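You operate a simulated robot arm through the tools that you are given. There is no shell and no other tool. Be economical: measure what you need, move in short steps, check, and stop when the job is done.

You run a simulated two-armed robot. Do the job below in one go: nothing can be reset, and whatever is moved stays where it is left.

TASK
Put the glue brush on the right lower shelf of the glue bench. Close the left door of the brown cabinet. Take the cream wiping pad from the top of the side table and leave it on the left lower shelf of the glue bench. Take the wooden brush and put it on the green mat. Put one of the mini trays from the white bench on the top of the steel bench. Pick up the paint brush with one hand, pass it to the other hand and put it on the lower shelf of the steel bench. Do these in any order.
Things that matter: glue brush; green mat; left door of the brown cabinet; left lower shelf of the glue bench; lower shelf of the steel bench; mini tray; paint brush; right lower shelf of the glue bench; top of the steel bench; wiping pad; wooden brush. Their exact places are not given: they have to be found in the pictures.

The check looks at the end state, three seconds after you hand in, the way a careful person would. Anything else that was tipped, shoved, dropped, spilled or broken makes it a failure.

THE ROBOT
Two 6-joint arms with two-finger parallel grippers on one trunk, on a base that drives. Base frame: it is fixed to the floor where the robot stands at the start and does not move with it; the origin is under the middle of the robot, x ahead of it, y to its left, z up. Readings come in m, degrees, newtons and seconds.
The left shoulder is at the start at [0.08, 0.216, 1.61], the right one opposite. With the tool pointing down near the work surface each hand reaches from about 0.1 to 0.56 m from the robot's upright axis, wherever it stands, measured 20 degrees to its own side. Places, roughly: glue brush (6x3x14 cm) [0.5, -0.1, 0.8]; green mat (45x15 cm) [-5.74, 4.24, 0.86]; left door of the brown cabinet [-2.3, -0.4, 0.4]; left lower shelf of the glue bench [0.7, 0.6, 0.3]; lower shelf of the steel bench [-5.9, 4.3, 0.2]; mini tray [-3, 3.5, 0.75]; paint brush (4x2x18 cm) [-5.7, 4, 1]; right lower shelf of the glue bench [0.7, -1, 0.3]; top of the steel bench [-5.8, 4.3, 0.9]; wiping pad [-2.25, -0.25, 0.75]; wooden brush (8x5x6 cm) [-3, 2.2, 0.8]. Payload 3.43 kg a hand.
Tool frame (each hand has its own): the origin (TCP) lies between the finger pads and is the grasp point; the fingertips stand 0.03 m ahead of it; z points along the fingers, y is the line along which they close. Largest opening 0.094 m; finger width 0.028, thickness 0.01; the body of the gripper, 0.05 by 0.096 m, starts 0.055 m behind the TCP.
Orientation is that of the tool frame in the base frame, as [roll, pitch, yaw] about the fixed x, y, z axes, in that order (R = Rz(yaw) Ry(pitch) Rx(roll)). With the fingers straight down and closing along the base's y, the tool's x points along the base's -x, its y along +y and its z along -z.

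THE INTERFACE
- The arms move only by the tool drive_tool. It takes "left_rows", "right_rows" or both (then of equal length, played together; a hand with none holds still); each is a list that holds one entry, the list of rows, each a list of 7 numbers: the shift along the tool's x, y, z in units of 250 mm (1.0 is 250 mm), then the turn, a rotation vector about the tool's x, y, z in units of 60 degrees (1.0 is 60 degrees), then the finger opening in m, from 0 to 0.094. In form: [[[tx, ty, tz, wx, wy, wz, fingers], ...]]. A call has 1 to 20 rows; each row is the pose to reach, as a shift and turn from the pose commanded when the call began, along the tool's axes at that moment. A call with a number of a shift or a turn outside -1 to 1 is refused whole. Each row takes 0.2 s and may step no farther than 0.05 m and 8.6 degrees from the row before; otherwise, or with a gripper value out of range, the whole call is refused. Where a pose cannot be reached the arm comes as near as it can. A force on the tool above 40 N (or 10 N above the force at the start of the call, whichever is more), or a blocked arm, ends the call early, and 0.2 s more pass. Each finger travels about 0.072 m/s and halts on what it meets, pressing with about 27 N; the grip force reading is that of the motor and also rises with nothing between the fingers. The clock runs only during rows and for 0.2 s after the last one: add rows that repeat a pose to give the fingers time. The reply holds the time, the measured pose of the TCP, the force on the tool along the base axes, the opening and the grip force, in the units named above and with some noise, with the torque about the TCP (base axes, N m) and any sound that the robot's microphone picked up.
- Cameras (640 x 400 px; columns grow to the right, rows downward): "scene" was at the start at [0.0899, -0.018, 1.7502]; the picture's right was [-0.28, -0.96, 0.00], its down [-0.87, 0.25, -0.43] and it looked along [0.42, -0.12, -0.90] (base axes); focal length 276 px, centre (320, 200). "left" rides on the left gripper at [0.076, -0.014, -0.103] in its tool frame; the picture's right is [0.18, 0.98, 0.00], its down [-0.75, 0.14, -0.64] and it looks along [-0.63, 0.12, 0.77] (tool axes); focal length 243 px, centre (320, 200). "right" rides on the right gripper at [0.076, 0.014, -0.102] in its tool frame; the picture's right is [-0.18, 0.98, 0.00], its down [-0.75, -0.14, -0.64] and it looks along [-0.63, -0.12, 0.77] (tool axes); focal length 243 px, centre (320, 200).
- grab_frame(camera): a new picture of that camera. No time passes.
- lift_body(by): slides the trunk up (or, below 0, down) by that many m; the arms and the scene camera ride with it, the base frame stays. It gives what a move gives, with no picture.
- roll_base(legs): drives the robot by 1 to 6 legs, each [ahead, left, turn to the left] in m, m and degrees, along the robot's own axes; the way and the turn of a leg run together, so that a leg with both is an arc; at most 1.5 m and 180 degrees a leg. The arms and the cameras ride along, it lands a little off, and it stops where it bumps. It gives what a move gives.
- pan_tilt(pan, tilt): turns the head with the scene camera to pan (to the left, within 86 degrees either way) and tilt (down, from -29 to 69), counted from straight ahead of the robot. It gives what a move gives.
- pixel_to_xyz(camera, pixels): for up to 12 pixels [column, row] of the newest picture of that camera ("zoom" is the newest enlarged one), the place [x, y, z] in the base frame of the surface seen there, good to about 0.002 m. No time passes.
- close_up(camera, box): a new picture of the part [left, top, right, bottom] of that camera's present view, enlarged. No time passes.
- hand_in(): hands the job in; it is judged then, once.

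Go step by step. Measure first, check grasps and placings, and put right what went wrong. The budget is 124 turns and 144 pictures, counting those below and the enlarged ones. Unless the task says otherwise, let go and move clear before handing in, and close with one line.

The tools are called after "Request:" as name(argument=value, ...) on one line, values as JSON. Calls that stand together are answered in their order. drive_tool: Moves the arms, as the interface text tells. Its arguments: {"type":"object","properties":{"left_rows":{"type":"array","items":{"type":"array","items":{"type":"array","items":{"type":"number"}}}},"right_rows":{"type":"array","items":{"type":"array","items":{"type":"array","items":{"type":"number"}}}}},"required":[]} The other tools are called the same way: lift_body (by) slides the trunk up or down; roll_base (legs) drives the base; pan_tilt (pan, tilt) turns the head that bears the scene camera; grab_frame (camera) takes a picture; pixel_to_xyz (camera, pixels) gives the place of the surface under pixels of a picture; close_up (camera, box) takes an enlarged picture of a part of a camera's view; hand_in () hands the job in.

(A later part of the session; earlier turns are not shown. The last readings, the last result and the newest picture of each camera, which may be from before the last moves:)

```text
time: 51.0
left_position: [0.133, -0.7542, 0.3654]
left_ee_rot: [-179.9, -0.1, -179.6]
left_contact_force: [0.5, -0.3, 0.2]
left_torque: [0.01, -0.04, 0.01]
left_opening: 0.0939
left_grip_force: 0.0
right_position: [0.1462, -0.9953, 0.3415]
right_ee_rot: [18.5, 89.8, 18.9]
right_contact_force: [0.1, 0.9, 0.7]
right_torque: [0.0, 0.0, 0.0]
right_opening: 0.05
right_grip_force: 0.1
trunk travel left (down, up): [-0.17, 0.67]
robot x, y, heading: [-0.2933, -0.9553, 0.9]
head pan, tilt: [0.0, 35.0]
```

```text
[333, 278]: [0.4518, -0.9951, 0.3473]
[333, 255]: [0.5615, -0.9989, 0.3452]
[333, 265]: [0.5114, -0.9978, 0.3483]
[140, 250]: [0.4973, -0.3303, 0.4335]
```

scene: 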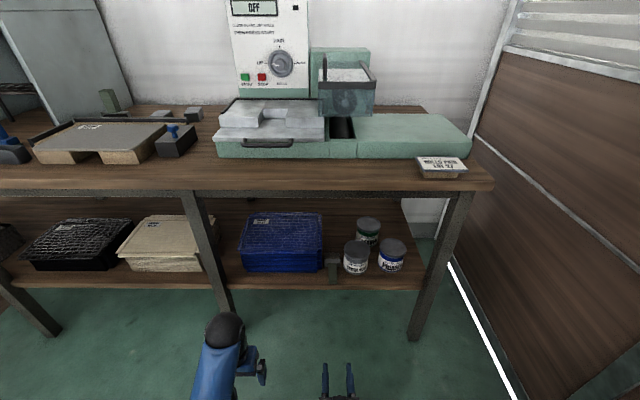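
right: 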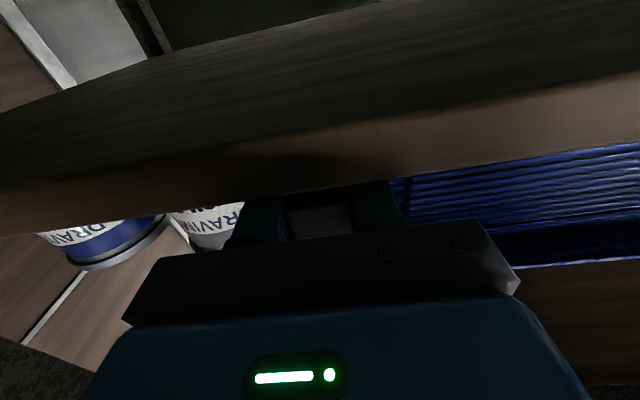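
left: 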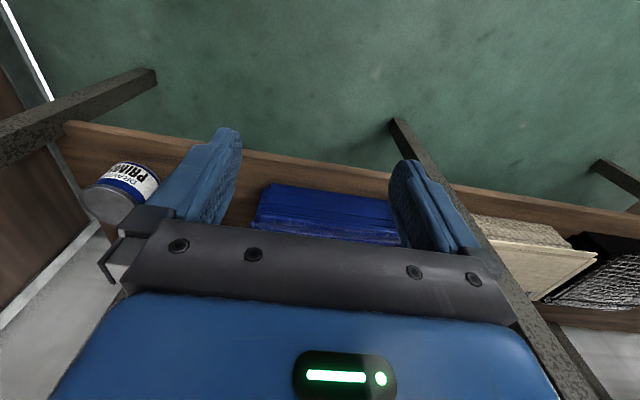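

The glue brush lies on the right lower shelf at [0.45–0.6,-0.997], free of everything. I'll raise the trunk, point the right hand down again and drive back to the open area, then turn around.

Request:
lift_body(by=0.4)

Request:
drive_tool(right_rows=[[[0, 0, 0, 0, 0.125, 0, 0.05], [0, 0, 0, 0, 0.25, 0, 0.05], [0, 0, 0, 0, 0.375, 0, 0.05], [0, 0, 0, 0, 0.5, 0, 0.05], [0, 0, 0, 0, 0.625, 0, 0.05], [0, 0, 0, 0, 0.75, 0, 0.05]]])

Request:
drive_tool(right_rows=[[[0, 0, 0, 0, 0.125, 0, 0.05], [0, 0, 0, 0, 0.25, 0, 0.05], [0, 0, 0, 0, 0.375, 0, 0.05], [0, 0, 0, 0, 0.5, 0, 0.05], [0, 0, 0, 0, 0.625, 0, 0.05], [0, 0, 0, 0, 0.75, 0, 0.05]]])

Request:
roll_base(legs=[[0, 0.95, 0], [-0.1, 0.15, 0]])

Request:
pan_tilt(pan=15, tilt=35)

Request:
grab_frame(camera="scene")

```text
time: 54.8
left_position: [0.1343, -0.7557, 0.7654]
left_ee_rot: [-180.0, 0.0, -179.4]
left_contact_force: [0.2, -0.3, 0.3]
left_torque: [0.02, 0.01, 0.02]
left_opening: 0.094
left_grip_force: 0.0
right_position: [0.1461, -0.9943, 0.7398]
right_ee_rot: [23.1, 89.7, 23.5]
right_contact_force: [0.6, -0.6, 0.8]
right_torque: [-0.03, -0.02, -0.01]
right_opening: 0.0501
right_grip_force: 0.0
trunk travel left (down, up): [-0.57, 0.27]
robot x, y, heading: [-0.2932, -0.9544, 0.5]
head pan, tilt: [0.0, 35.0]
```

```text
time: 56.2
left_position: [0.1341, -0.7537, 0.7652]
left_ee_rot: [-180.0, 0.0, -179.6]
left_contact_force: [-0.6, -0.6, 0.0]
left_torque: [0.04, 0.01, 0.01]
left_opening: 0.0938
left_grip_force: 0.0
right_position: [0.1465, -0.9955, 0.7408]
right_ee_rot: [179.9, 44.9, -179.6]
right_contact_force: [-0.2, 0.1, -0.1]
right_torque: [0.06, -0.02, -0.02]
right_opening: 0.0502
right_grip_force: 0.0
trunk travel left (down, up): [-0.57, 0.27]
robot x, y, heading: [-0.298, -0.9521, 0.6]
head pan, tilt: [0.0, 35.0]
```

```text
time: 57.6
left_position: [0.1331, -0.7542, 0.7652]
left_ee_rot: [-179.9, -0.1, -179.4]
left_contact_force: [0.2, 0.2, 0.4]
left_torque: [0.0, 0.02, -0.03]
left_opening: 0.0939
left_grip_force: 0.1
right_position: [0.1461, -0.9953, 0.7414]
right_ee_rot: [179.9, 0.0, -179.4]
right_contact_force: [0.1, -0.4, -0.5]
right_torque: [0.0, -0.03, 0.03]
right_opening: 0.05
right_grip_force: 0.1
trunk travel left (down, up): [-0.57, 0.27]
robot x, y, heading: [-0.2908, -0.9555, 0.4]
head pan, tilt: [0.0, 35.0]
```

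```text
time: 63.6
left_position: [0.0364, 0.3303, 0.7655]
left_ee_rot: [179.9, 0.0, 179.7]
left_contact_force: [-0.3, 0.8, -0.2]
left_torque: [0.03, 0.03, 0.01]
left_opening: 0.094
left_grip_force: 0.0
right_position: [0.0453, 0.0905, 0.7404]
right_ee_rot: [179.9, 0.1, 179.5]
right_contact_force: [-0.7, -0.4, -0.7]
right_torque: [-0.01, -0.02, 0.02]
right_opening: 0.0502
right_grip_force: 0.0
trunk travel left (down, up): [-0.57, 0.27]
robot x, y, heading: [-0.3929, 0.1398, -0.3]
head pan, tilt: [0.0, 35.0]
```

```text
time: 64.4
left_position: [0.0364, 0.3307, 0.766]
left_ee_rot: [180.0, 0.1, 179.7]
left_contact_force: [0.3, 0.5, 0.6]
left_torque: [0.01, -0.01, -0.02]
left_opening: 0.094
left_grip_force: 0.0
right_position: [0.046, 0.0907, 0.7406]
right_ee_rot: [-179.9, 0.1, 179.6]
right_contact_force: [-0.4, 0.1, 0.1]
right_torque: [-0.02, -0.01, -0.02]
right_opening: 0.0502
right_grip_force: 0.1
trunk travel left (down, up): [-0.57, 0.27]
robot x, y, heading: [-0.3951, 0.1327, -0.1]
head pan, tilt: [15.0, 35.0]
```

```text
112 pictures are left
```

scene: 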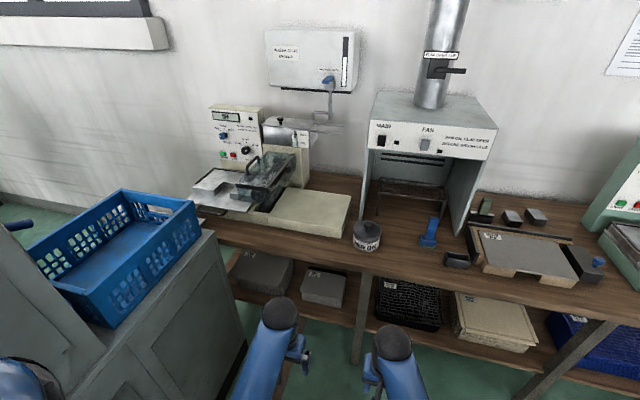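

The left shelf bay holds two grey boxes at (262,270) and (323,287). I'll measure free space there and the grey cabinet that flanks it.

Request:
pixel_to_xyz(camera="scene", pixels=[[262, 268], [290, 268], [303, 275], [325, 283], [346, 280], [270, 303], [280, 292], [345, 312], [358, 330], [250, 340], [213, 235], [300, 300]])

Request:
close_up(camera="scene", box=[210, 230, 390, 350])

```text
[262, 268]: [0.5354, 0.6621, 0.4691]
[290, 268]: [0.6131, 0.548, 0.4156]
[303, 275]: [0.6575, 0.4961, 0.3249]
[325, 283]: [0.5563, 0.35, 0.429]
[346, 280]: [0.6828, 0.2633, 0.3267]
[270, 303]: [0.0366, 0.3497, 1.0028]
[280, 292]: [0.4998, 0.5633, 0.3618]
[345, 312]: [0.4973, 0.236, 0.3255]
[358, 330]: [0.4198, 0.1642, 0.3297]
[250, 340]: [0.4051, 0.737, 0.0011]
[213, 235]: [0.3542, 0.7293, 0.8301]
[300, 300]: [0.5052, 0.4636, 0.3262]
```

```text
3.33 times, centred on (300, 290) of scene
```

zoom: 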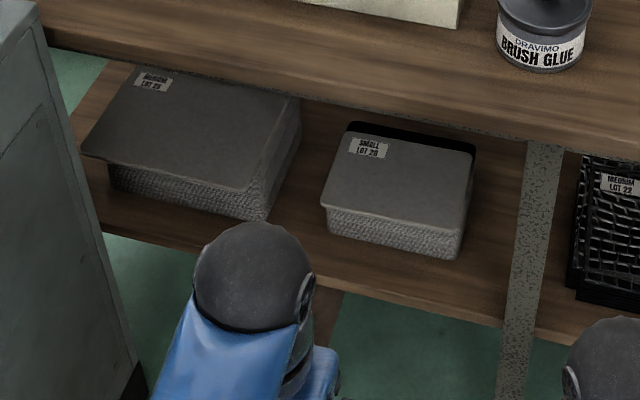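

The left shelf has free space between the boxes (y≈0.46–0.54) and at y≈0.17–0.25. Now I'll raise the trunk, turn around and look for the side table.

Request:
lift_body(by=0.27)

Request:
roll_base(legs=[[0, 0, 90], [0, 0, 90]])

Request:
pan_tilt(pan=0, tilt=30)

Request:
grab_frame(camera="scene")

```text
time: 67.1
left_position: [0.0352, 0.3306, 1.0351]
left_ee_rot: [180.0, 0.0, 179.8]
left_contact_force: [-0.2, -0.4, 0.3]
left_torque: [-0.03, 0.01, 0.01]
left_opening: 0.094
left_grip_force: 0.0
right_position: [0.046, 0.0898, 1.0108]
right_ee_rot: [179.9, 0.2, 179.6]
right_contact_force: [-0.5, 0.5, -0.3]
right_torque: [0.0, 0.02, 0.01]
right_opening: 0.05
right_grip_force: 0.0
trunk travel left (down, up): [-0.84, 0.0]
robot x, y, heading: [-0.3934, 0.1347, -0.4]
head pan, tilt: [15.0, 35.0]
```

```text
time: 75.2
left_position: [-0.8256, -0.0539, 1.0358]
left_ee_rot: [180.0, -0.1, -0.5]
left_contact_force: [0.4, -0.3, 0.2]
left_torque: [-0.01, 0.0, -0.01]
left_opening: 0.0942
left_grip_force: 0.2
right_position: [-0.8326, 0.1861, 1.0105]
right_ee_rot: [180.0, 0.2, -0.6]
right_contact_force: [0.1, 0.6, -0.3]
right_torque: [0.02, 0.03, 0.02]
right_opening: 0.0499
right_grip_force: 0.1
trunk travel left (down, up): [-0.84, 0.0]
robot x, y, heading: [-0.3953, 0.1374, 179.6]
head pan, tilt: [15.0, 35.0]
```

```text
time: 76.0
left_position: [-0.8245, -0.0544, 1.0364]
left_ee_rot: [180.0, -0.1, -0.5]
left_contact_force: [0.3, -0.5, -0.9]
left_torque: [0.01, 0.04, 0.0]
left_opening: 0.094
left_grip_force: 0.1
right_position: [-0.8354, 0.1864, 1.0106]
right_ee_rot: [179.9, 0.3, -0.7]
right_contact_force: [0.1, -0.6, 0.8]
right_torque: [-0.03, 0.02, -0.02]
right_opening: 0.0501
right_grip_force: 0.1
trunk travel left (down, up): [-0.84, 0.0]
robot x, y, heading: [-0.3965, 0.1389, 179.5]
head pan, tilt: [0.0, 30.0]
```

```text
110 pictures are left
```

scene: 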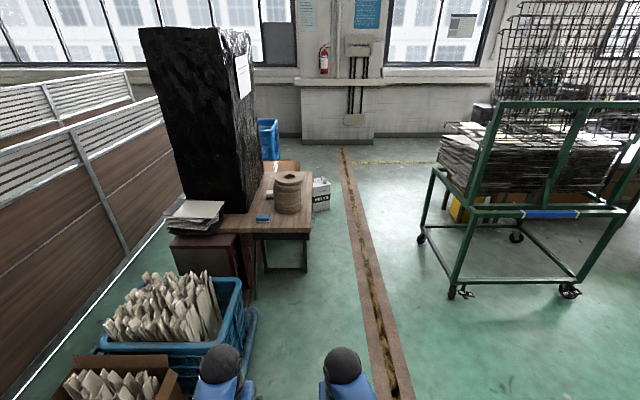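

Request:
close_up(camera="scene", box=[150, 140, 350, 310])

Request:
pixel_to_xyz(camera="scene", pixels=[[262, 217], [295, 195], [230, 230], [310, 232], [265, 205], [205, 255], [240, 270], [200, 215], [235, 350], [275, 188], [250, 310], [320, 200]])

```text
2.35 times, centred on (250, 225) of scene
```

zoom: 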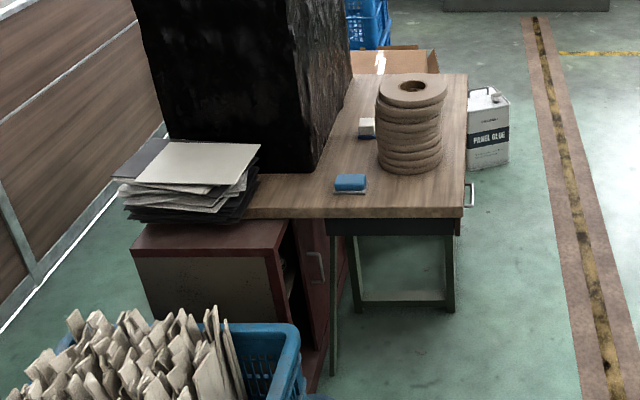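

```text
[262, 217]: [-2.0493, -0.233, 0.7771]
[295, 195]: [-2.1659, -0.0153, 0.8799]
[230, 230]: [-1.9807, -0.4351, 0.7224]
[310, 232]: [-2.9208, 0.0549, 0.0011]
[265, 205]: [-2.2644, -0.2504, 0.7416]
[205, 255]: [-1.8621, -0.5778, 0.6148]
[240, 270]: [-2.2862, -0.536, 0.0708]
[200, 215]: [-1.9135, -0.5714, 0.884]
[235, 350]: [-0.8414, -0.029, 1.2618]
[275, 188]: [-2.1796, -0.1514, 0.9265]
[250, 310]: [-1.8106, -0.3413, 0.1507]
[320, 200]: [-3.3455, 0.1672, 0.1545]
```

The side table (z 0.74) is at x≈-2 to -2.7; a cream pad seems to lie at zoom (367,127), a blue one at (350,182), and the dark red-brown cabinet is below on the left with something like a door at zoom (312,270). I'll go closer, keeping right of the cart.

Request:
roll_base(legs=[[0, -0.4, 0], [1.0, 0, 0]])

Request:
pan_tilt(pan=35, tilt=45)

Request:
grab_frame(camera="scene")

```text
time: 78.3
left_position: [-0.8447, 0.2696, 1.0357]
left_ee_rot: [180.0, 0.1, -6.1]
left_contact_force: [0.3, 0.3, 0.4]
left_torque: [0.0, -0.03, -0.02]
left_opening: 0.094
left_grip_force: 0.0
right_position: [-0.8309, 0.5091, 1.0108]
right_ee_rot: [180.0, 0.2, -6.2]
right_contact_force: [-0.6, -0.3, -0.5]
right_torque: [0.02, 0.0, 0.0]
right_opening: 0.05
right_grip_force: 0.2
trunk travel left (down, up): [-0.84, 0.0]
robot x, y, heading: [-0.4003, 0.4173, 173.9]
head pan, tilt: [0.0, 30.0]
stopped in leg 1: the robot was blocked; the commanded pose is now the measured one
```

```text
time: 79.3
left_position: [-0.8469, 0.2693, 1.0346]
left_ee_rot: [-180.0, 0.0, -6.1]
left_contact_force: [-0.1, 0.4, 0.0]
left_torque: [-0.01, 0.02, -0.02]
left_opening: 0.0942
left_grip_force: 0.0
right_position: [-0.8321, 0.5101, 1.0108]
right_ee_rot: [-180.0, 0.2, -6.3]
right_contact_force: [-0.3, 0.0, -0.5]
right_torque: [-0.01, -0.04, 0.0]
right_opening: 0.0503
right_grip_force: 0.1
trunk travel left (down, up): [-0.84, 0.0]
robot x, y, heading: [-0.3993, 0.4153, 173.7]
head pan, tilt: [35.0, 45.0]
```

```text
108 pictures are left
```

scene: 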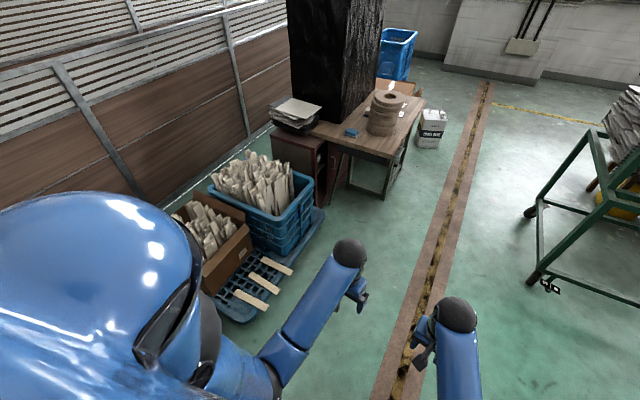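

I bumped the large grey cabinet on the right; now I'm at y 0.415. I'll measure the pallet's edge and the way ahead.

Request:
pixel_to_xyz(camera="scene", pixels=[[324, 215], [250, 318], [290, 268], [390, 198], [420, 100], [432, 145], [530, 275], [545, 235], [332, 165], [385, 150]])

Request:
close_up(camera="scene", box=[260, 60, 460, 210])

```text
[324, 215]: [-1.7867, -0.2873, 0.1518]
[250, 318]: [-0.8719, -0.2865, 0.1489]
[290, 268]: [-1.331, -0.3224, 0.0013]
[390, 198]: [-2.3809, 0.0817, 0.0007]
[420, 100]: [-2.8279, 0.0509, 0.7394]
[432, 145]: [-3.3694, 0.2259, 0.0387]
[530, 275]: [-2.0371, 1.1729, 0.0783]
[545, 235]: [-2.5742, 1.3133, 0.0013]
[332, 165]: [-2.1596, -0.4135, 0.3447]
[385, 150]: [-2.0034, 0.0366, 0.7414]
```

```text
2.67 times, centred on (360, 135) of scene
```

zoom: 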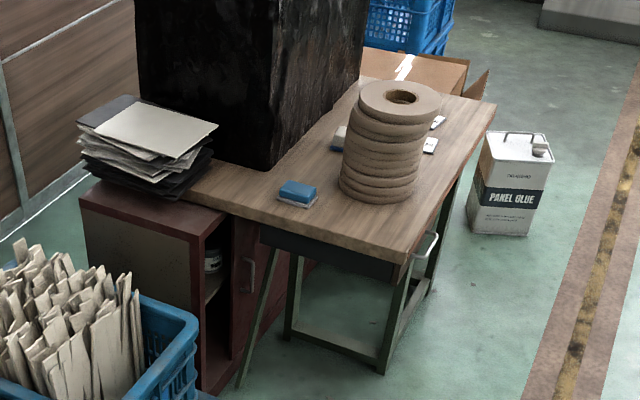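

The brown cabinet faces +y beneath the table; its near half stands open and a panel with a handle shows at zoom (252,275). I'll drive closer along y≈0.45 and look from there.

Request:
roll_base(legs=[[0.3, 0, 6.3], [0.75, 0, 0]])

Request:
lift_body(by=-0.4)

Request:
pan_tilt(pan=35, tilt=38)

Request:
grab_frame(camera="scene")

```text
time: 85.0
left_position: [-1.8706, 0.2315, 1.0363]
left_ee_rot: [-180.0, 0.1, 0.2]
left_contact_force: [0.0, -0.4, -0.3]
left_torque: [0.0, 0.01, 0.01]
left_opening: 0.0942
left_grip_force: 0.0
right_position: [-1.8834, 0.4725, 1.0118]
right_ee_rot: [-179.9, 0.2, 0.1]
right_contact_force: [-0.1, 0.3, 0.5]
right_torque: [-0.02, 0.02, 0.01]
right_opening: 0.0499
right_grip_force: 0.1
trunk travel left (down, up): [-0.84, 0.0]
robot x, y, heading: [-1.4441, 0.4304, -179.7]
head pan, tilt: [35.0, 45.0]
```

```text
time: 88.8
left_position: [-1.8726, 0.2323, 0.6362]
left_ee_rot: [180.0, 0.0, 0.2]
left_contact_force: [0.0, -0.9, 0.5]
left_torque: [-0.01, 0.03, -0.01]
left_opening: 0.094
left_grip_force: 0.1
right_position: [-1.8846, 0.4728, 0.6116]
right_ee_rot: [-179.9, 0.2, 0.1]
right_contact_force: [1.5, 0.1, -0.2]
right_torque: [0.0, 0.0, 0.0]
right_opening: 0.0502
right_grip_force: 0.0
trunk travel left (down, up): [-0.44, 0.4]
robot x, y, heading: [-1.4451, 0.4291, -180.0]
head pan, tilt: [35.0, 45.0]
```

```text
time: 89.5
left_position: [-1.8719, 0.2308, 0.6368]
left_ee_rot: [-179.9, -0.1, 0.2]
left_contact_force: [0.2, 0.5, 0.3]
left_torque: [0.0, 0.0, -0.01]
left_opening: 0.0942
left_grip_force: 0.0
right_position: [-1.8833, 0.4718, 0.6104]
right_ee_rot: [-180.0, 0.2, 0.1]
right_contact_force: [0.6, 0.6, -0.5]
right_torque: [-0.02, -0.01, -0.03]
right_opening: 0.05
right_grip_force: 0.1
trunk travel left (down, up): [-0.44, 0.4]
robot x, y, heading: [-1.4422, 0.4292, -179.7]
head pan, tilt: [35.0, 38.0]
```

```text
106 pictures are left
```

scene: 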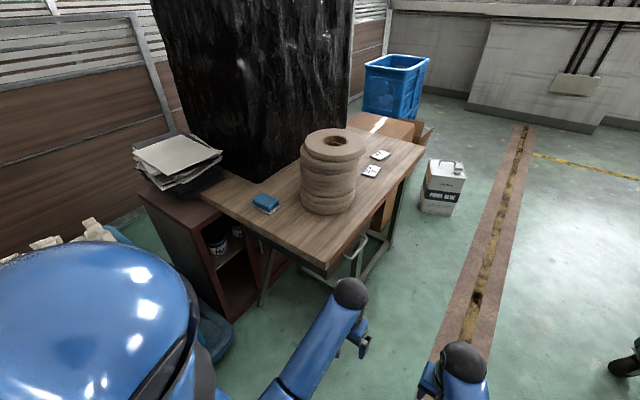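

I need to see the cabinet's front from below the table edge. I'll turn left 40° and lower more.

Request:
roll_base(legs=[[0, 0, 40]])

Request:
lift_body(by=-0.25)

Request:
pan_tilt(pan=5, tilt=28)

Request:
grab_frame(camera="scene")

Request:
grab_frame(camera="right")

```text
time: 91.8
left_position: [-1.6435, 0.0011, 0.636]
left_ee_rot: [180.0, 0.0, 40.5]
left_contact_force: [1.0, -0.6, -0.1]
left_torque: [0.02, -0.01, 0.01]
left_opening: 0.0942
left_grip_force: 0.1
right_position: [-1.8072, 0.1778, 0.61]
right_ee_rot: [180.0, 0.2, 40.4]
right_contact_force: [0.6, -0.6, 0.2]
right_torque: [-0.02, 0.02, -0.02]
right_opening: 0.0501
right_grip_force: 0.1
trunk travel left (down, up): [-0.44, 0.4]
robot x, y, heading: [-1.4446, 0.4271, -139.1]
head pan, tilt: [35.0, 38.0]
```

```text
time: 94.3
left_position: [-1.6432, 0.0004, 0.3863]
left_ee_rot: [180.0, 0.0, 40.6]
left_contact_force: [0.7, 0.0, 1.0]
left_torque: [-0.02, -0.03, -0.03]
left_opening: 0.0941
left_grip_force: 0.1
right_position: [-1.8078, 0.1781, 0.3605]
right_ee_rot: [180.0, 0.2, 40.3]
right_contact_force: [-0.3, -0.8, 0.1]
right_torque: [-0.02, -0.01, -0.01]
right_opening: 0.0503
right_grip_force: 0.1
trunk travel left (down, up): [-0.19, 0.65]
robot x, y, heading: [-1.4423, 0.4311, -139.6]
head pan, tilt: [35.0, 38.0]
```

```text
time: 95.3
left_position: [-1.6439, 0.0013, 0.3857]
left_ee_rot: [-180.0, 0.0, 40.5]
left_contact_force: [-0.4, 0.7, -0.6]
left_torque: [-0.03, -0.01, 0.0]
left_opening: 0.0941
left_grip_force: 0.1
right_position: [-1.8086, 0.1773, 0.3605]
right_ee_rot: [180.0, 0.1, 40.5]
right_contact_force: [0.1, -0.9, 0.0]
right_torque: [0.04, -0.03, 0.0]
right_opening: 0.0501
right_grip_force: 0.1
trunk travel left (down, up): [-0.19, 0.65]
robot x, y, heading: [-1.4441, 0.4282, -139.4]
head pan, tilt: [5.0, 28.0]
```

```text
105 pictures are left
```

scene: 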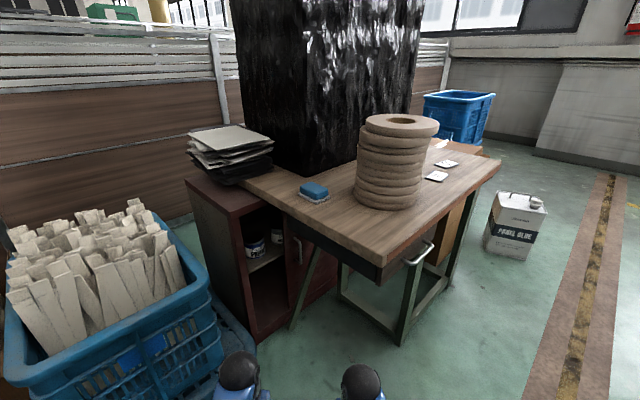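

```text
104 pictures are left
```

right: 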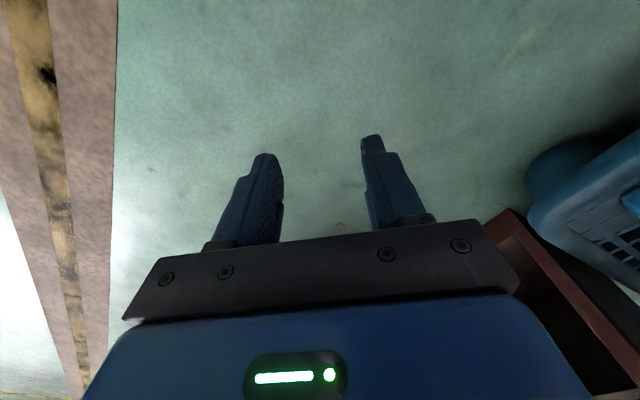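

Request:
close_up(camera="scene", box=[180, 160, 380, 350])

Request:
pixel_to_xyz(camera="scene", pixels=[[240, 215], [255, 338], [205, 185], [283, 250], [297, 250], [310, 250], [325, 260], [298, 240], [308, 275], [330, 285], [300, 310], [270, 300]])

```text
2.11 times, centred on (280, 255) of scene
```

zoom: 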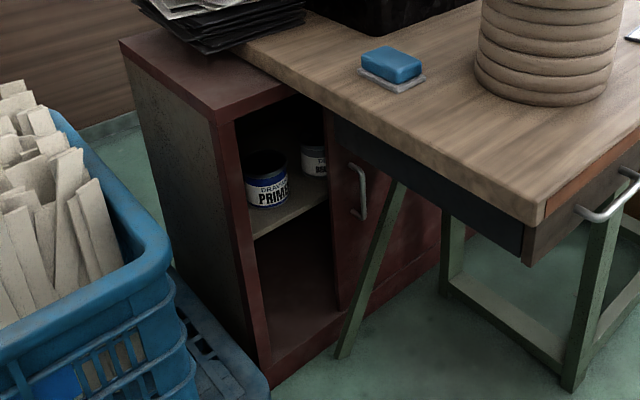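

```text
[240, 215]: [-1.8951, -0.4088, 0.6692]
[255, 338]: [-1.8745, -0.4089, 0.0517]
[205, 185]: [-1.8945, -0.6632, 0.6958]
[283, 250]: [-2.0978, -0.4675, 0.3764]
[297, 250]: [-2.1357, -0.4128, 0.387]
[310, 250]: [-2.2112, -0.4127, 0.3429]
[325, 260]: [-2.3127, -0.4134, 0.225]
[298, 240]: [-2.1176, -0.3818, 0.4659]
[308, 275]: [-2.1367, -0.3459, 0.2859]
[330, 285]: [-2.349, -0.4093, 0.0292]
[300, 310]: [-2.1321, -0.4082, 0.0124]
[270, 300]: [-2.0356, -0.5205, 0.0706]
```

It looks like a sliding door: the panel (front y≈-0.413) has its leading edge at x≈-2.12 with a vertical handle at zoom (358,190), and the near opening is x -1.9…-2.12. I'll measure handle and the slanted table leg in front.

Request:
pixel_to_xyz(camera="zoom", pixels=[[350, 163], [360, 168], [364, 190], [360, 212], [354, 216], [400, 190], [385, 230], [365, 290], [343, 350], [337, 250], [345, 190], [337, 130]])

Request:
close_up(camera="scene", box=[265, 210, 345, 280])

```text
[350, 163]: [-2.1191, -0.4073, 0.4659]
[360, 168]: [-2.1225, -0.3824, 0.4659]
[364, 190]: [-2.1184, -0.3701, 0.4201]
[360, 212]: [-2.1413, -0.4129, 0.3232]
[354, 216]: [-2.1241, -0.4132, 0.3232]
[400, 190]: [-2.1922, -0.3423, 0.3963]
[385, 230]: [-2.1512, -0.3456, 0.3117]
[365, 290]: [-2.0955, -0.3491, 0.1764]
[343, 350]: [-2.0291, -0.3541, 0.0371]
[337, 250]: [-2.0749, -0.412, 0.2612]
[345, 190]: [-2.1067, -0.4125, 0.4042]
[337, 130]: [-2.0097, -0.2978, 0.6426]
```

```text
5.71 times, centred on (305, 245) of scene
```

zoom: 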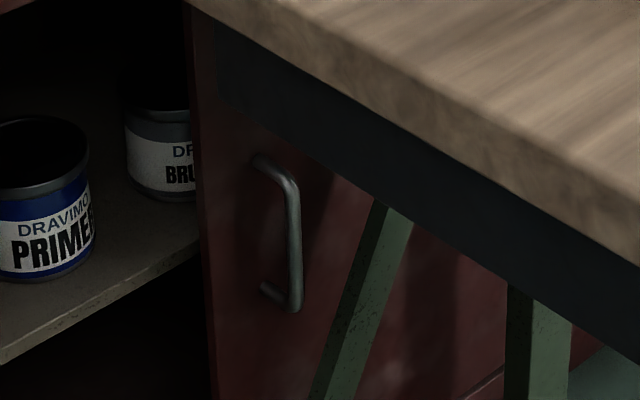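

The handle is a vertical bar at about [-2.12,-0.37], z 0.35–0.46, with a slanted leg about 6 cm beyond it. Plan: grip it with the left hand held horizontally and slide the door toward +x. First I tuck the right arm and pitch the left tool to horizontal.

Request:
drive_tool(left_rows=[[[0, 0, 0, 0, -0.125, 0, 0.05], [0, 0, 0, 0, -0.25, 0, 0.05], [0, 0, 0, 0, -0.375, 0, 0.05], [0, 0, 0, 0, -0.5, 0, 0.05], [0, 0, 0, 0, -0.625, 0, 0.05], [0, 0, 0, 0, -0.75, 0, 0.05], [0, 0, 0, 0, -0.75, 0, 0.05]]], right_rows=[[[0.1, -0.14, 0, 0, 0, 0, 0.05], [0.2, -0.28, 0, 0, 0, 0, 0.05], [0.3, -0.42, 0, 0, 0, 0, 0.05], [0.4, -0.56, 0, 0, 0, 0, 0.05], [0.5, -0.7, 0, 0, 0, 0, 0.05], [0.6, -0.84, 0, 0, 0, 0, 0.05], [0.7, -0.98, 0, 0, 0, 0, 0.05]]])

Request:
drive_tool(left_rows=[[[0, 0, 0, 0, -0.125, 0, 0.05], [0, 0, 0, 0, -0.25, 0, 0.05], [0, 0, 0, 0, -0.375, 0, 0.05], [0, 0, 0, 0, -0.5, 0, 0.05], [0, 0, 0, 0, -0.625, 0, 0.05], [0, 0, 0, 0, -0.75, 0, 0.05]]])

Request:
drive_tool(left_rows=[[[-0.1, -0.15, 0, -0.12, 0, 0, 0.05], [-0.14, -0.3, 0, -0.23, 0, 0, 0.05], [-0.14, -0.45, 0, -0.33, 0, 0, 0.05], [-0.14, -0.6, 0, -0.33, 0, 0, 0.05]]])

Request:
grab_frame(camera="scene")

```text
time: 96.9
left_position: [-1.6437, 0.0016, 0.3854]
left_ee_rot: [180.0, 45.1, 40.4]
left_contact_force: [-0.1, -0.1, 0.7]
left_torque: [-0.01, 0.0, 0.0]
left_opening: 0.0499
left_grip_force: 0.1
right_position: [-1.832, 0.4787, 0.3601]
right_ee_rot: [180.0, 0.2, 40.4]
right_contact_force: [0.1, 0.3, 0.4]
right_torque: [0.02, 0.02, -0.01]
right_opening: 0.0501
right_grip_force: 0.1
trunk travel left (down, up): [-0.19, 0.65]
robot x, y, heading: [-1.4413, 0.4267, -139.4]
head pan, tilt: [5.0, 28.0]
```

```text
time: 98.3
left_position: [-1.6321, -0.0095, 0.3736]
left_ee_rot: [-127.1, 79.0, 98.8]
left_contact_force: [-1.1, 1.6, 2.3]
left_torque: [0.0, -0.15, 0.1]
left_opening: 0.0499
left_grip_force: 0.2
left hand out of reach, approached as far as the arm can: row 5, 6
right_position: [-1.8321, 0.477, 0.3611]
right_ee_rot: [-180.0, 0.3, 40.5]
right_contact_force: [0.4, 0.3, -0.6]
right_torque: [0.01, 0.03, 0.0]
right_opening: 0.0499
right_grip_force: 0.0
trunk travel left (down, up): [-0.19, 0.65]
robot x, y, heading: [-1.4451, 0.4318, -139.5]
head pan, tilt: [5.0, 28.0]
```

```text
time: 99.3
left_position: [-1.7422, 0.1052, 0.4183]
left_ee_rot: [152.9, 85.8, 35.7]
left_contact_force: [0.5, -0.6, -0.6]
left_torque: [-0.01, 0.01, 0.01]
left_opening: 0.0501
left_grip_force: 0.1
right_position: [-1.8325, 0.4776, 0.3596]
right_ee_rot: [-179.9, 0.2, 40.4]
right_contact_force: [0.7, 1.3, -0.3]
right_torque: [0.0, 0.03, 0.02]
right_opening: 0.0499
right_grip_force: 0.1
trunk travel left (down, up): [-0.19, 0.65]
robot x, y, heading: [-1.4458, 0.4263, -139.7]
head pan, tilt: [5.0, 28.0]
```

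```text
101 pictures are left
```

scene: 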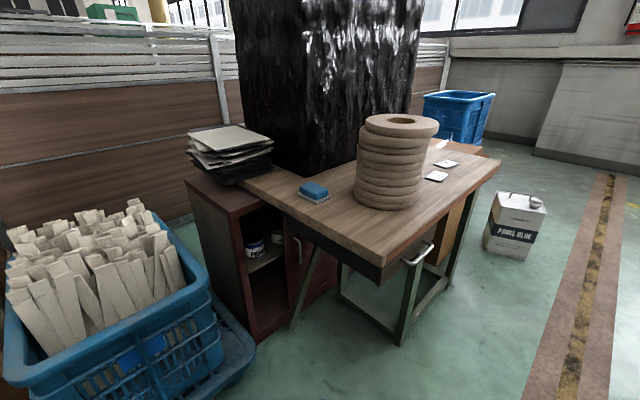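

The left tool now points toward [-0.46,-0.89,-0.07] at z 0.418, good for the handle. I'll tuck the right arm further and drive the base to about (-1.66,0.09).

Request:
drive_tool(right_rows=[[[0.16, -0.11, 0, 0, 0, 0, 0.05], [0.32, -0.22, 0, 0, 0, 0, 0.05], [0.48, -0.33, 0, 0, 0, 0, 0.05], [0.6, -0.44, 0, 0, 0, 0, 0.05]]])

Request:
roll_base(legs=[[0.25, 0.08, 0], [0.13, 0.037, 0]])

Request:
grab_frame(camera="scene")

Request:
grab_frame(camera="left")

```text
time: 99.8
left_position: [-1.7424, 0.1039, 0.419]
left_ee_rot: [153.6, 85.9, 36.4]
left_contact_force: [0.4, 0.5, -0.2]
left_torque: [0.0, -0.01, 0.0]
left_opening: 0.0499
left_grip_force: 0.0
right_position: [-1.8438, 0.4781, 0.3724]
right_ee_rot: [-177.4, 3.2, 58.4]
right_contact_force: [-0.2, 0.1, -0.4]
right_torque: [-0.01, 0.03, 0.01]
right_opening: 0.05
right_grip_force: 0.1
trunk travel left (down, up): [-0.19, 0.65]
robot x, y, heading: [-1.4466, 0.4291, -139.7]
head pan, tilt: [5.0, 28.0]
stopped in row 2 (right hand): the arm was blocked; the commanded pose is now the measured one
```

```text
time: 102.6
left_position: [-1.9585, -0.2289, 0.4187]
left_ee_rot: [153.6, 85.9, 36.1]
left_contact_force: [0.6, 0.0, 0.1]
left_torque: [-0.02, 0.05, 0.01]
left_opening: 0.05
left_grip_force: 0.0
right_position: [-2.0572, 0.1446, 0.3736]
right_ee_rot: [-177.2, 3.4, 58.0]
right_contact_force: [0.4, -0.1, -1.1]
right_torque: [-0.01, 0.03, 0.02]
right_opening: 0.0502
right_grip_force: 0.0
trunk travel left (down, up): [-0.19, 0.65]
robot x, y, heading: [-1.6604, 0.0923, -139.6]
head pan, tilt: [5.0, 28.0]
```

```text
100 pictures are left
```

scene: 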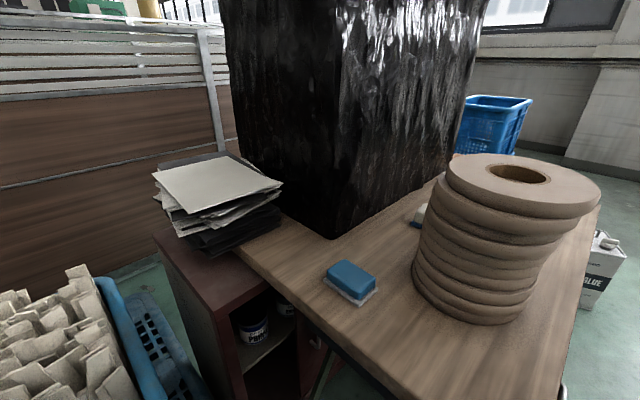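

```text
99 pictures are left
```

left: 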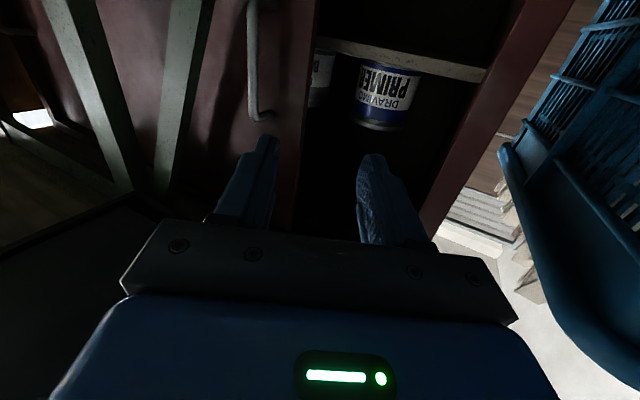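

The handle shows in the left view at (255,60) and the leg at (183,90). I'll measure both through this camera.

Request:
pixel_to_xyz(camera="left", pixels=[[252, 20], [252, 60], [253, 90], [252, 113], [262, 115], [205, 20], [197, 60], [190, 100], [175, 160], [168, 60], [300, 60]])

Request:
close_up(camera="left", box=[140, 0, 400, 160])

```text
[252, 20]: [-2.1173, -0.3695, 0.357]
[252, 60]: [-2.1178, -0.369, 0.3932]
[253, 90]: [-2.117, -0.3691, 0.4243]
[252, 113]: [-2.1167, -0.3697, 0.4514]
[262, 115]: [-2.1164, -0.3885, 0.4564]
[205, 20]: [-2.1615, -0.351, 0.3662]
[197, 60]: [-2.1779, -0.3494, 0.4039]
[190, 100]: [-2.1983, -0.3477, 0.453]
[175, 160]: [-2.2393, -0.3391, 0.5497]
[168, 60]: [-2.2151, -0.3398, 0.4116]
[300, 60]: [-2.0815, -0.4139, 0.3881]
```

```text
2.46 times, centred on (270, 80) of left
```

zoom: 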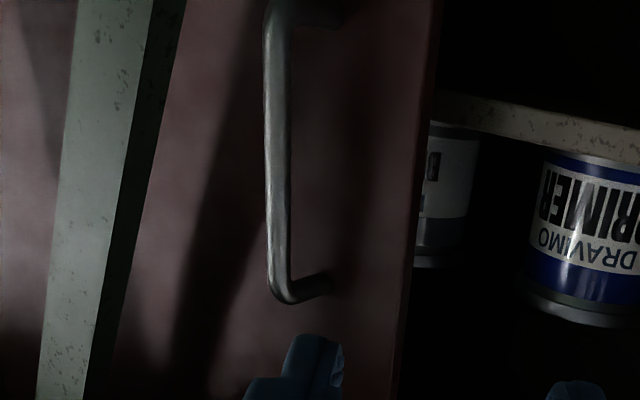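

Bar is at [-2.118,-0.372], clear by about 6 cm from the leg. I'll move sideways to line up, then advance so the fingers straddle it, opening 0.04.

Request:
drive_tool(left_rows=[[[-0.01, -0.1, 0.1, 0, 0, 0, 0.04], [-0.02, -0.2, 0.2, 0, 0, 0, 0.04], [-0.044, -0.305, 0.3, 0, 0, 0, 0.04], [-0.044, -0.305, 0.42, 0, 0, 0, 0.04]]])

Request:
grab_frame(camera="left")

```text
time: 103.6
left_position: [-2.0728, -0.287, 0.4192]
left_ee_rot: [153.4, 85.8, 35.9]
left_contact_force: [0.8, 0.1, -0.9]
left_torque: [-0.02, -0.04, 0.0]
left_opening: 0.0401
left_grip_force: 0.1
right_position: [-2.0571, 0.1445, 0.3742]
right_ee_rot: [-177.3, 3.5, 58.2]
right_contact_force: [-0.3, -0.6, -0.1]
right_torque: [0.01, -0.01, 0.01]
right_opening: 0.0502
right_grip_force: 0.0
trunk travel left (down, up): [-0.19, 0.65]
robot x, y, heading: [-1.6576, 0.0933, -139.8]
head pan, tilt: [5.0, 28.0]
```

```text
97 pictures are left
```

left: 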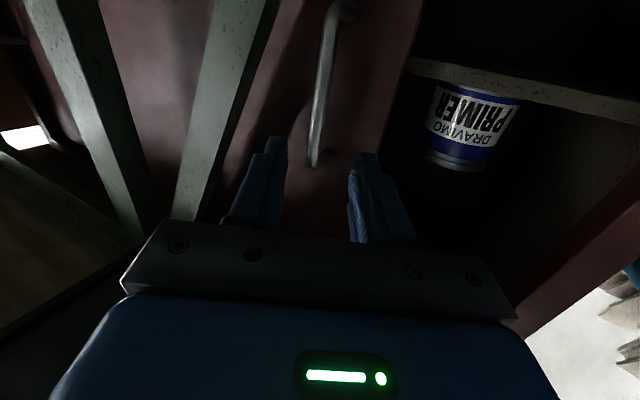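

The bar is centred between the fingers (column ~318). I'll advance 9 cm and close.

Request:
drive_tool(left_rows=[[[0, 0, 0.12, 0, 0, 0, 0.04], [0, 0, 0.24, 0, 0, 0, 0.04], [0, 0, 0.35, 0, 0, 0, 0.04], [0, 0, 0.35, 0, 0, 0, 0.0], [0, 0, 0.35, 0, 0, 0, 0.0], [0, 0, 0.35, 0, 0, 0, 0.0]]])

Request:
grab_frame(camera="left")

```text
time: 105.0
left_position: [-2.1138, -0.3646, 0.4151]
left_ee_rot: [155.3, 85.9, 37.8]
left_contact_force: [-1.1, 0.9, -3.2]
left_torque: [0.39, 1.28, 0.01]
left_opening: 0.0127
left_grip_force: 45.6
right_position: [-2.0568, 0.1453, 0.3735]
right_ee_rot: [-177.2, 3.5, 58.1]
right_contact_force: [0.0, 0.1, 0.6]
right_torque: [0.01, -0.03, -0.02]
right_opening: 0.0503
right_grip_force: 0.0
trunk travel left (down, up): [-0.19, 0.65]
robot x, y, heading: [-1.6622, 0.0975, -139.6]
head pan, tilt: [5.0, 28.0]
```

```text
96 pictures are left
```

left: 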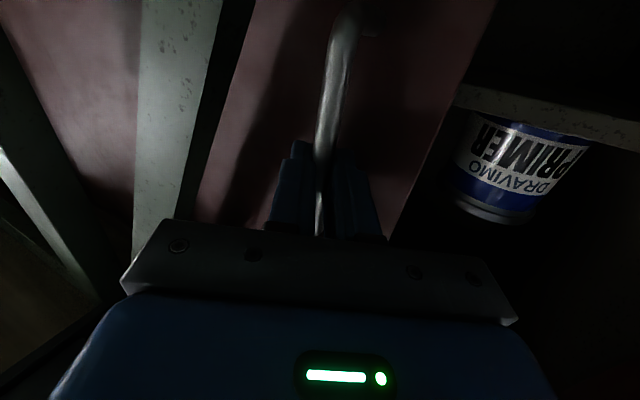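

The handle is gripped (opening 0.0127). I'll pull 8 cm in +x to see whether the door slides.

Request:
drive_tool(left_rows=[[[0.005, 0.071, -0.037, 0, 0, 0, 0.0], [0.01, 0.142, -0.074, 0, 0, 0, 0.0], [0.015, 0.213, -0.11, 0, 0, 0, 0.0], [0.019, 0.284, -0.147, 0, 0, 0, 0.0]]])

Request:
grab_frame(camera="left")

Request:
grab_frame(camera="scene")

```text
time: 106.0
left_position: [-2.0326, -0.3638, 0.4136]
left_ee_rot: [153.7, 85.8, 36.0]
left_contact_force: [0.2, 3.5, -0.9]
left_torque: [1.01, 0.96, 0.01]
left_opening: 0.0125
left_grip_force: 45.1
right_position: [-2.0569, 0.1439, 0.3736]
right_ee_rot: [-177.2, 3.4, 58.1]
right_contact_force: [0.0, 0.2, 0.6]
right_torque: [-0.01, -0.01, 0.01]
right_opening: 0.0502
right_grip_force: 0.0
trunk travel left (down, up): [-0.19, 0.65]
robot x, y, heading: [-1.6559, 0.0935, -139.8]
head pan, tilt: [5.0, 28.0]
```

```text
95 pictures are left
```

left: 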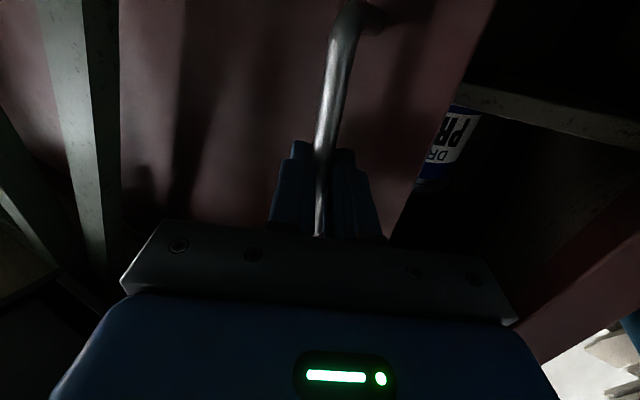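

```text
94 pictures are left
```

scene: 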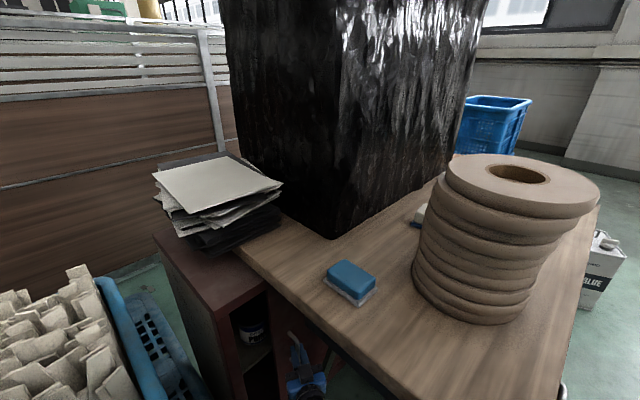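

The door slides cleanly. Leading edge is now about x -1.99; I'll pull another ~12 cm until it stops.

Request:
drive_tool(left_rows=[[[0.005, 0.071, -0.037, 0, 0, 0, 0.0], [0.01, 0.142, -0.074, 0, 0, 0, 0.0], [0.015, 0.213, -0.11, 0, 0, 0, 0.0], [0.019, 0.284, -0.147, 0, 0, 0, 0.0], [0.021, 0.32, -0.166, 0, 0, 0, 0.0], [0.024, 0.355, -0.184, 0, 0, 0, 0.0], [0.026, 0.39, -0.203, 0, 0, 0, 0.0], [0.028, 0.425, -0.221, 0, 0, 0, 0.0]]])

Request:
grab_frame(camera="left")

```text
time: 107.5
left_position: [-1.9365, -0.3652, 0.4133]
left_ee_rot: [160.5, 86.0, 42.2]
left_contact_force: [-7.6, -6.8, -8.8]
left_torque: [0.61, 1.1, 0.06]
left_opening: 0.0123
left_grip_force: 44.8
right_position: [-2.0583, 0.1446, 0.3737]
right_ee_rot: [-177.1, 3.5, 58.2]
right_contact_force: [0.0, -0.1, -0.5]
right_torque: [0.0, 0.0, -0.01]
right_opening: 0.05
right_grip_force: 0.0
trunk travel left (down, up): [-0.19, 0.65]
robot x, y, heading: [-1.6631, 0.0946, -139.7]
head pan, tilt: [5.0, 28.0]
stopped in row 7 (left hand): the force on the tool passed its limit at 47 N (the readings are from after the stop); the commanded pose is now the measured one
```

```text
93 pictures are left
```

left: 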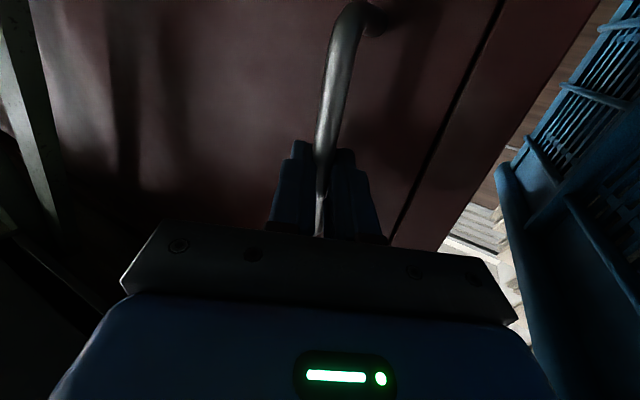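

The door's edge now meets the frame (thin seam at (455,115)) and it hit its stop. I'll let go and back the hand out.

Request:
drive_tool(left_rows=[[[0, 0, 0, 0, 0, 0, 0.04], [0, 0, 0, 0, 0, 0, 0.04], [0, 0, -0.15, 0, 0, 0, 0.04], [0, 0, -0.3, 0, 0, 0, 0.04], [0, 0, -0.45, 0, 0, 0, 0.04]]])

Request:
grab_frame(camera="left")

Request:
pixel_to_xyz(camera="scene", pixels=[[350, 275], [420, 210], [415, 222], [413, 226], [210, 180], [325, 240], [425, 217]])

Request:
close_up(camera="scene", box=[300, 160, 480, 320])

```text
time: 108.7
left_position: [-1.881, -0.2642, 0.4226]
left_ee_rot: [156.9, 86.1, 38.6]
left_contact_force: [0.3, -0.7, 0.0]
left_torque: [0.02, 0.03, -0.01]
left_opening: 0.0397
left_grip_force: 0.0
right_position: [-2.0583, 0.1457, 0.3737]
right_ee_rot: [-177.1, 3.4, 58.0]
right_contact_force: [0.5, 0.5, 0.5]
right_torque: [0.0, 0.01, 0.04]
right_opening: 0.0501
right_grip_force: 0.1
trunk travel left (down, up): [-0.19, 0.65]
robot x, y, heading: [-1.6591, 0.093, -140.1]
head pan, tilt: [5.0, 28.0]
```

```text
92 pictures are left
```

left: 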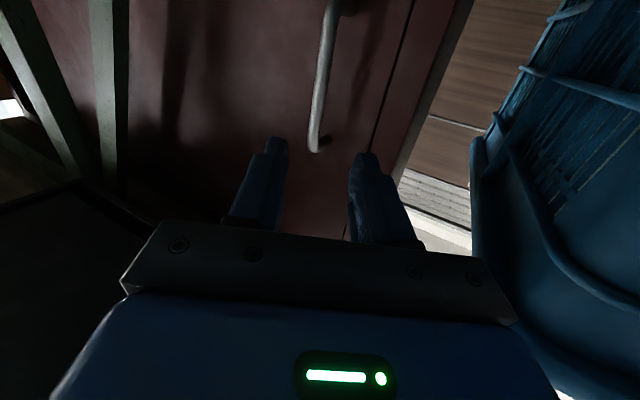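

```text
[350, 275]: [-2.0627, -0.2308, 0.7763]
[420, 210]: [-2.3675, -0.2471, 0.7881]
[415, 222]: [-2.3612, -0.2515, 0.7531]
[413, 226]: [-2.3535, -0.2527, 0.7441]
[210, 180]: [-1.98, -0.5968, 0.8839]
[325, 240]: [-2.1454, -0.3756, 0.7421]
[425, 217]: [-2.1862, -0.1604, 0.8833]
```

```text
2.50 times, centred on (390, 240) of scene
```

zoom: 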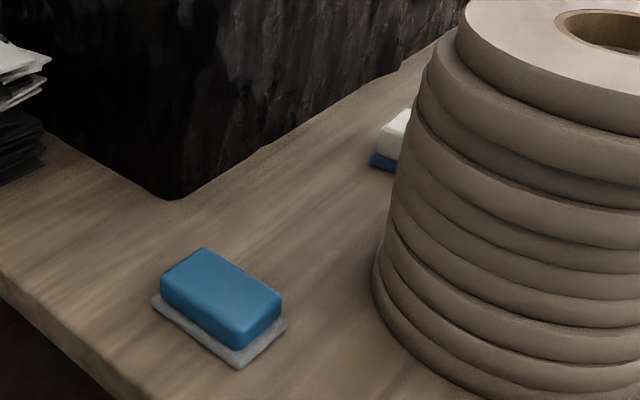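

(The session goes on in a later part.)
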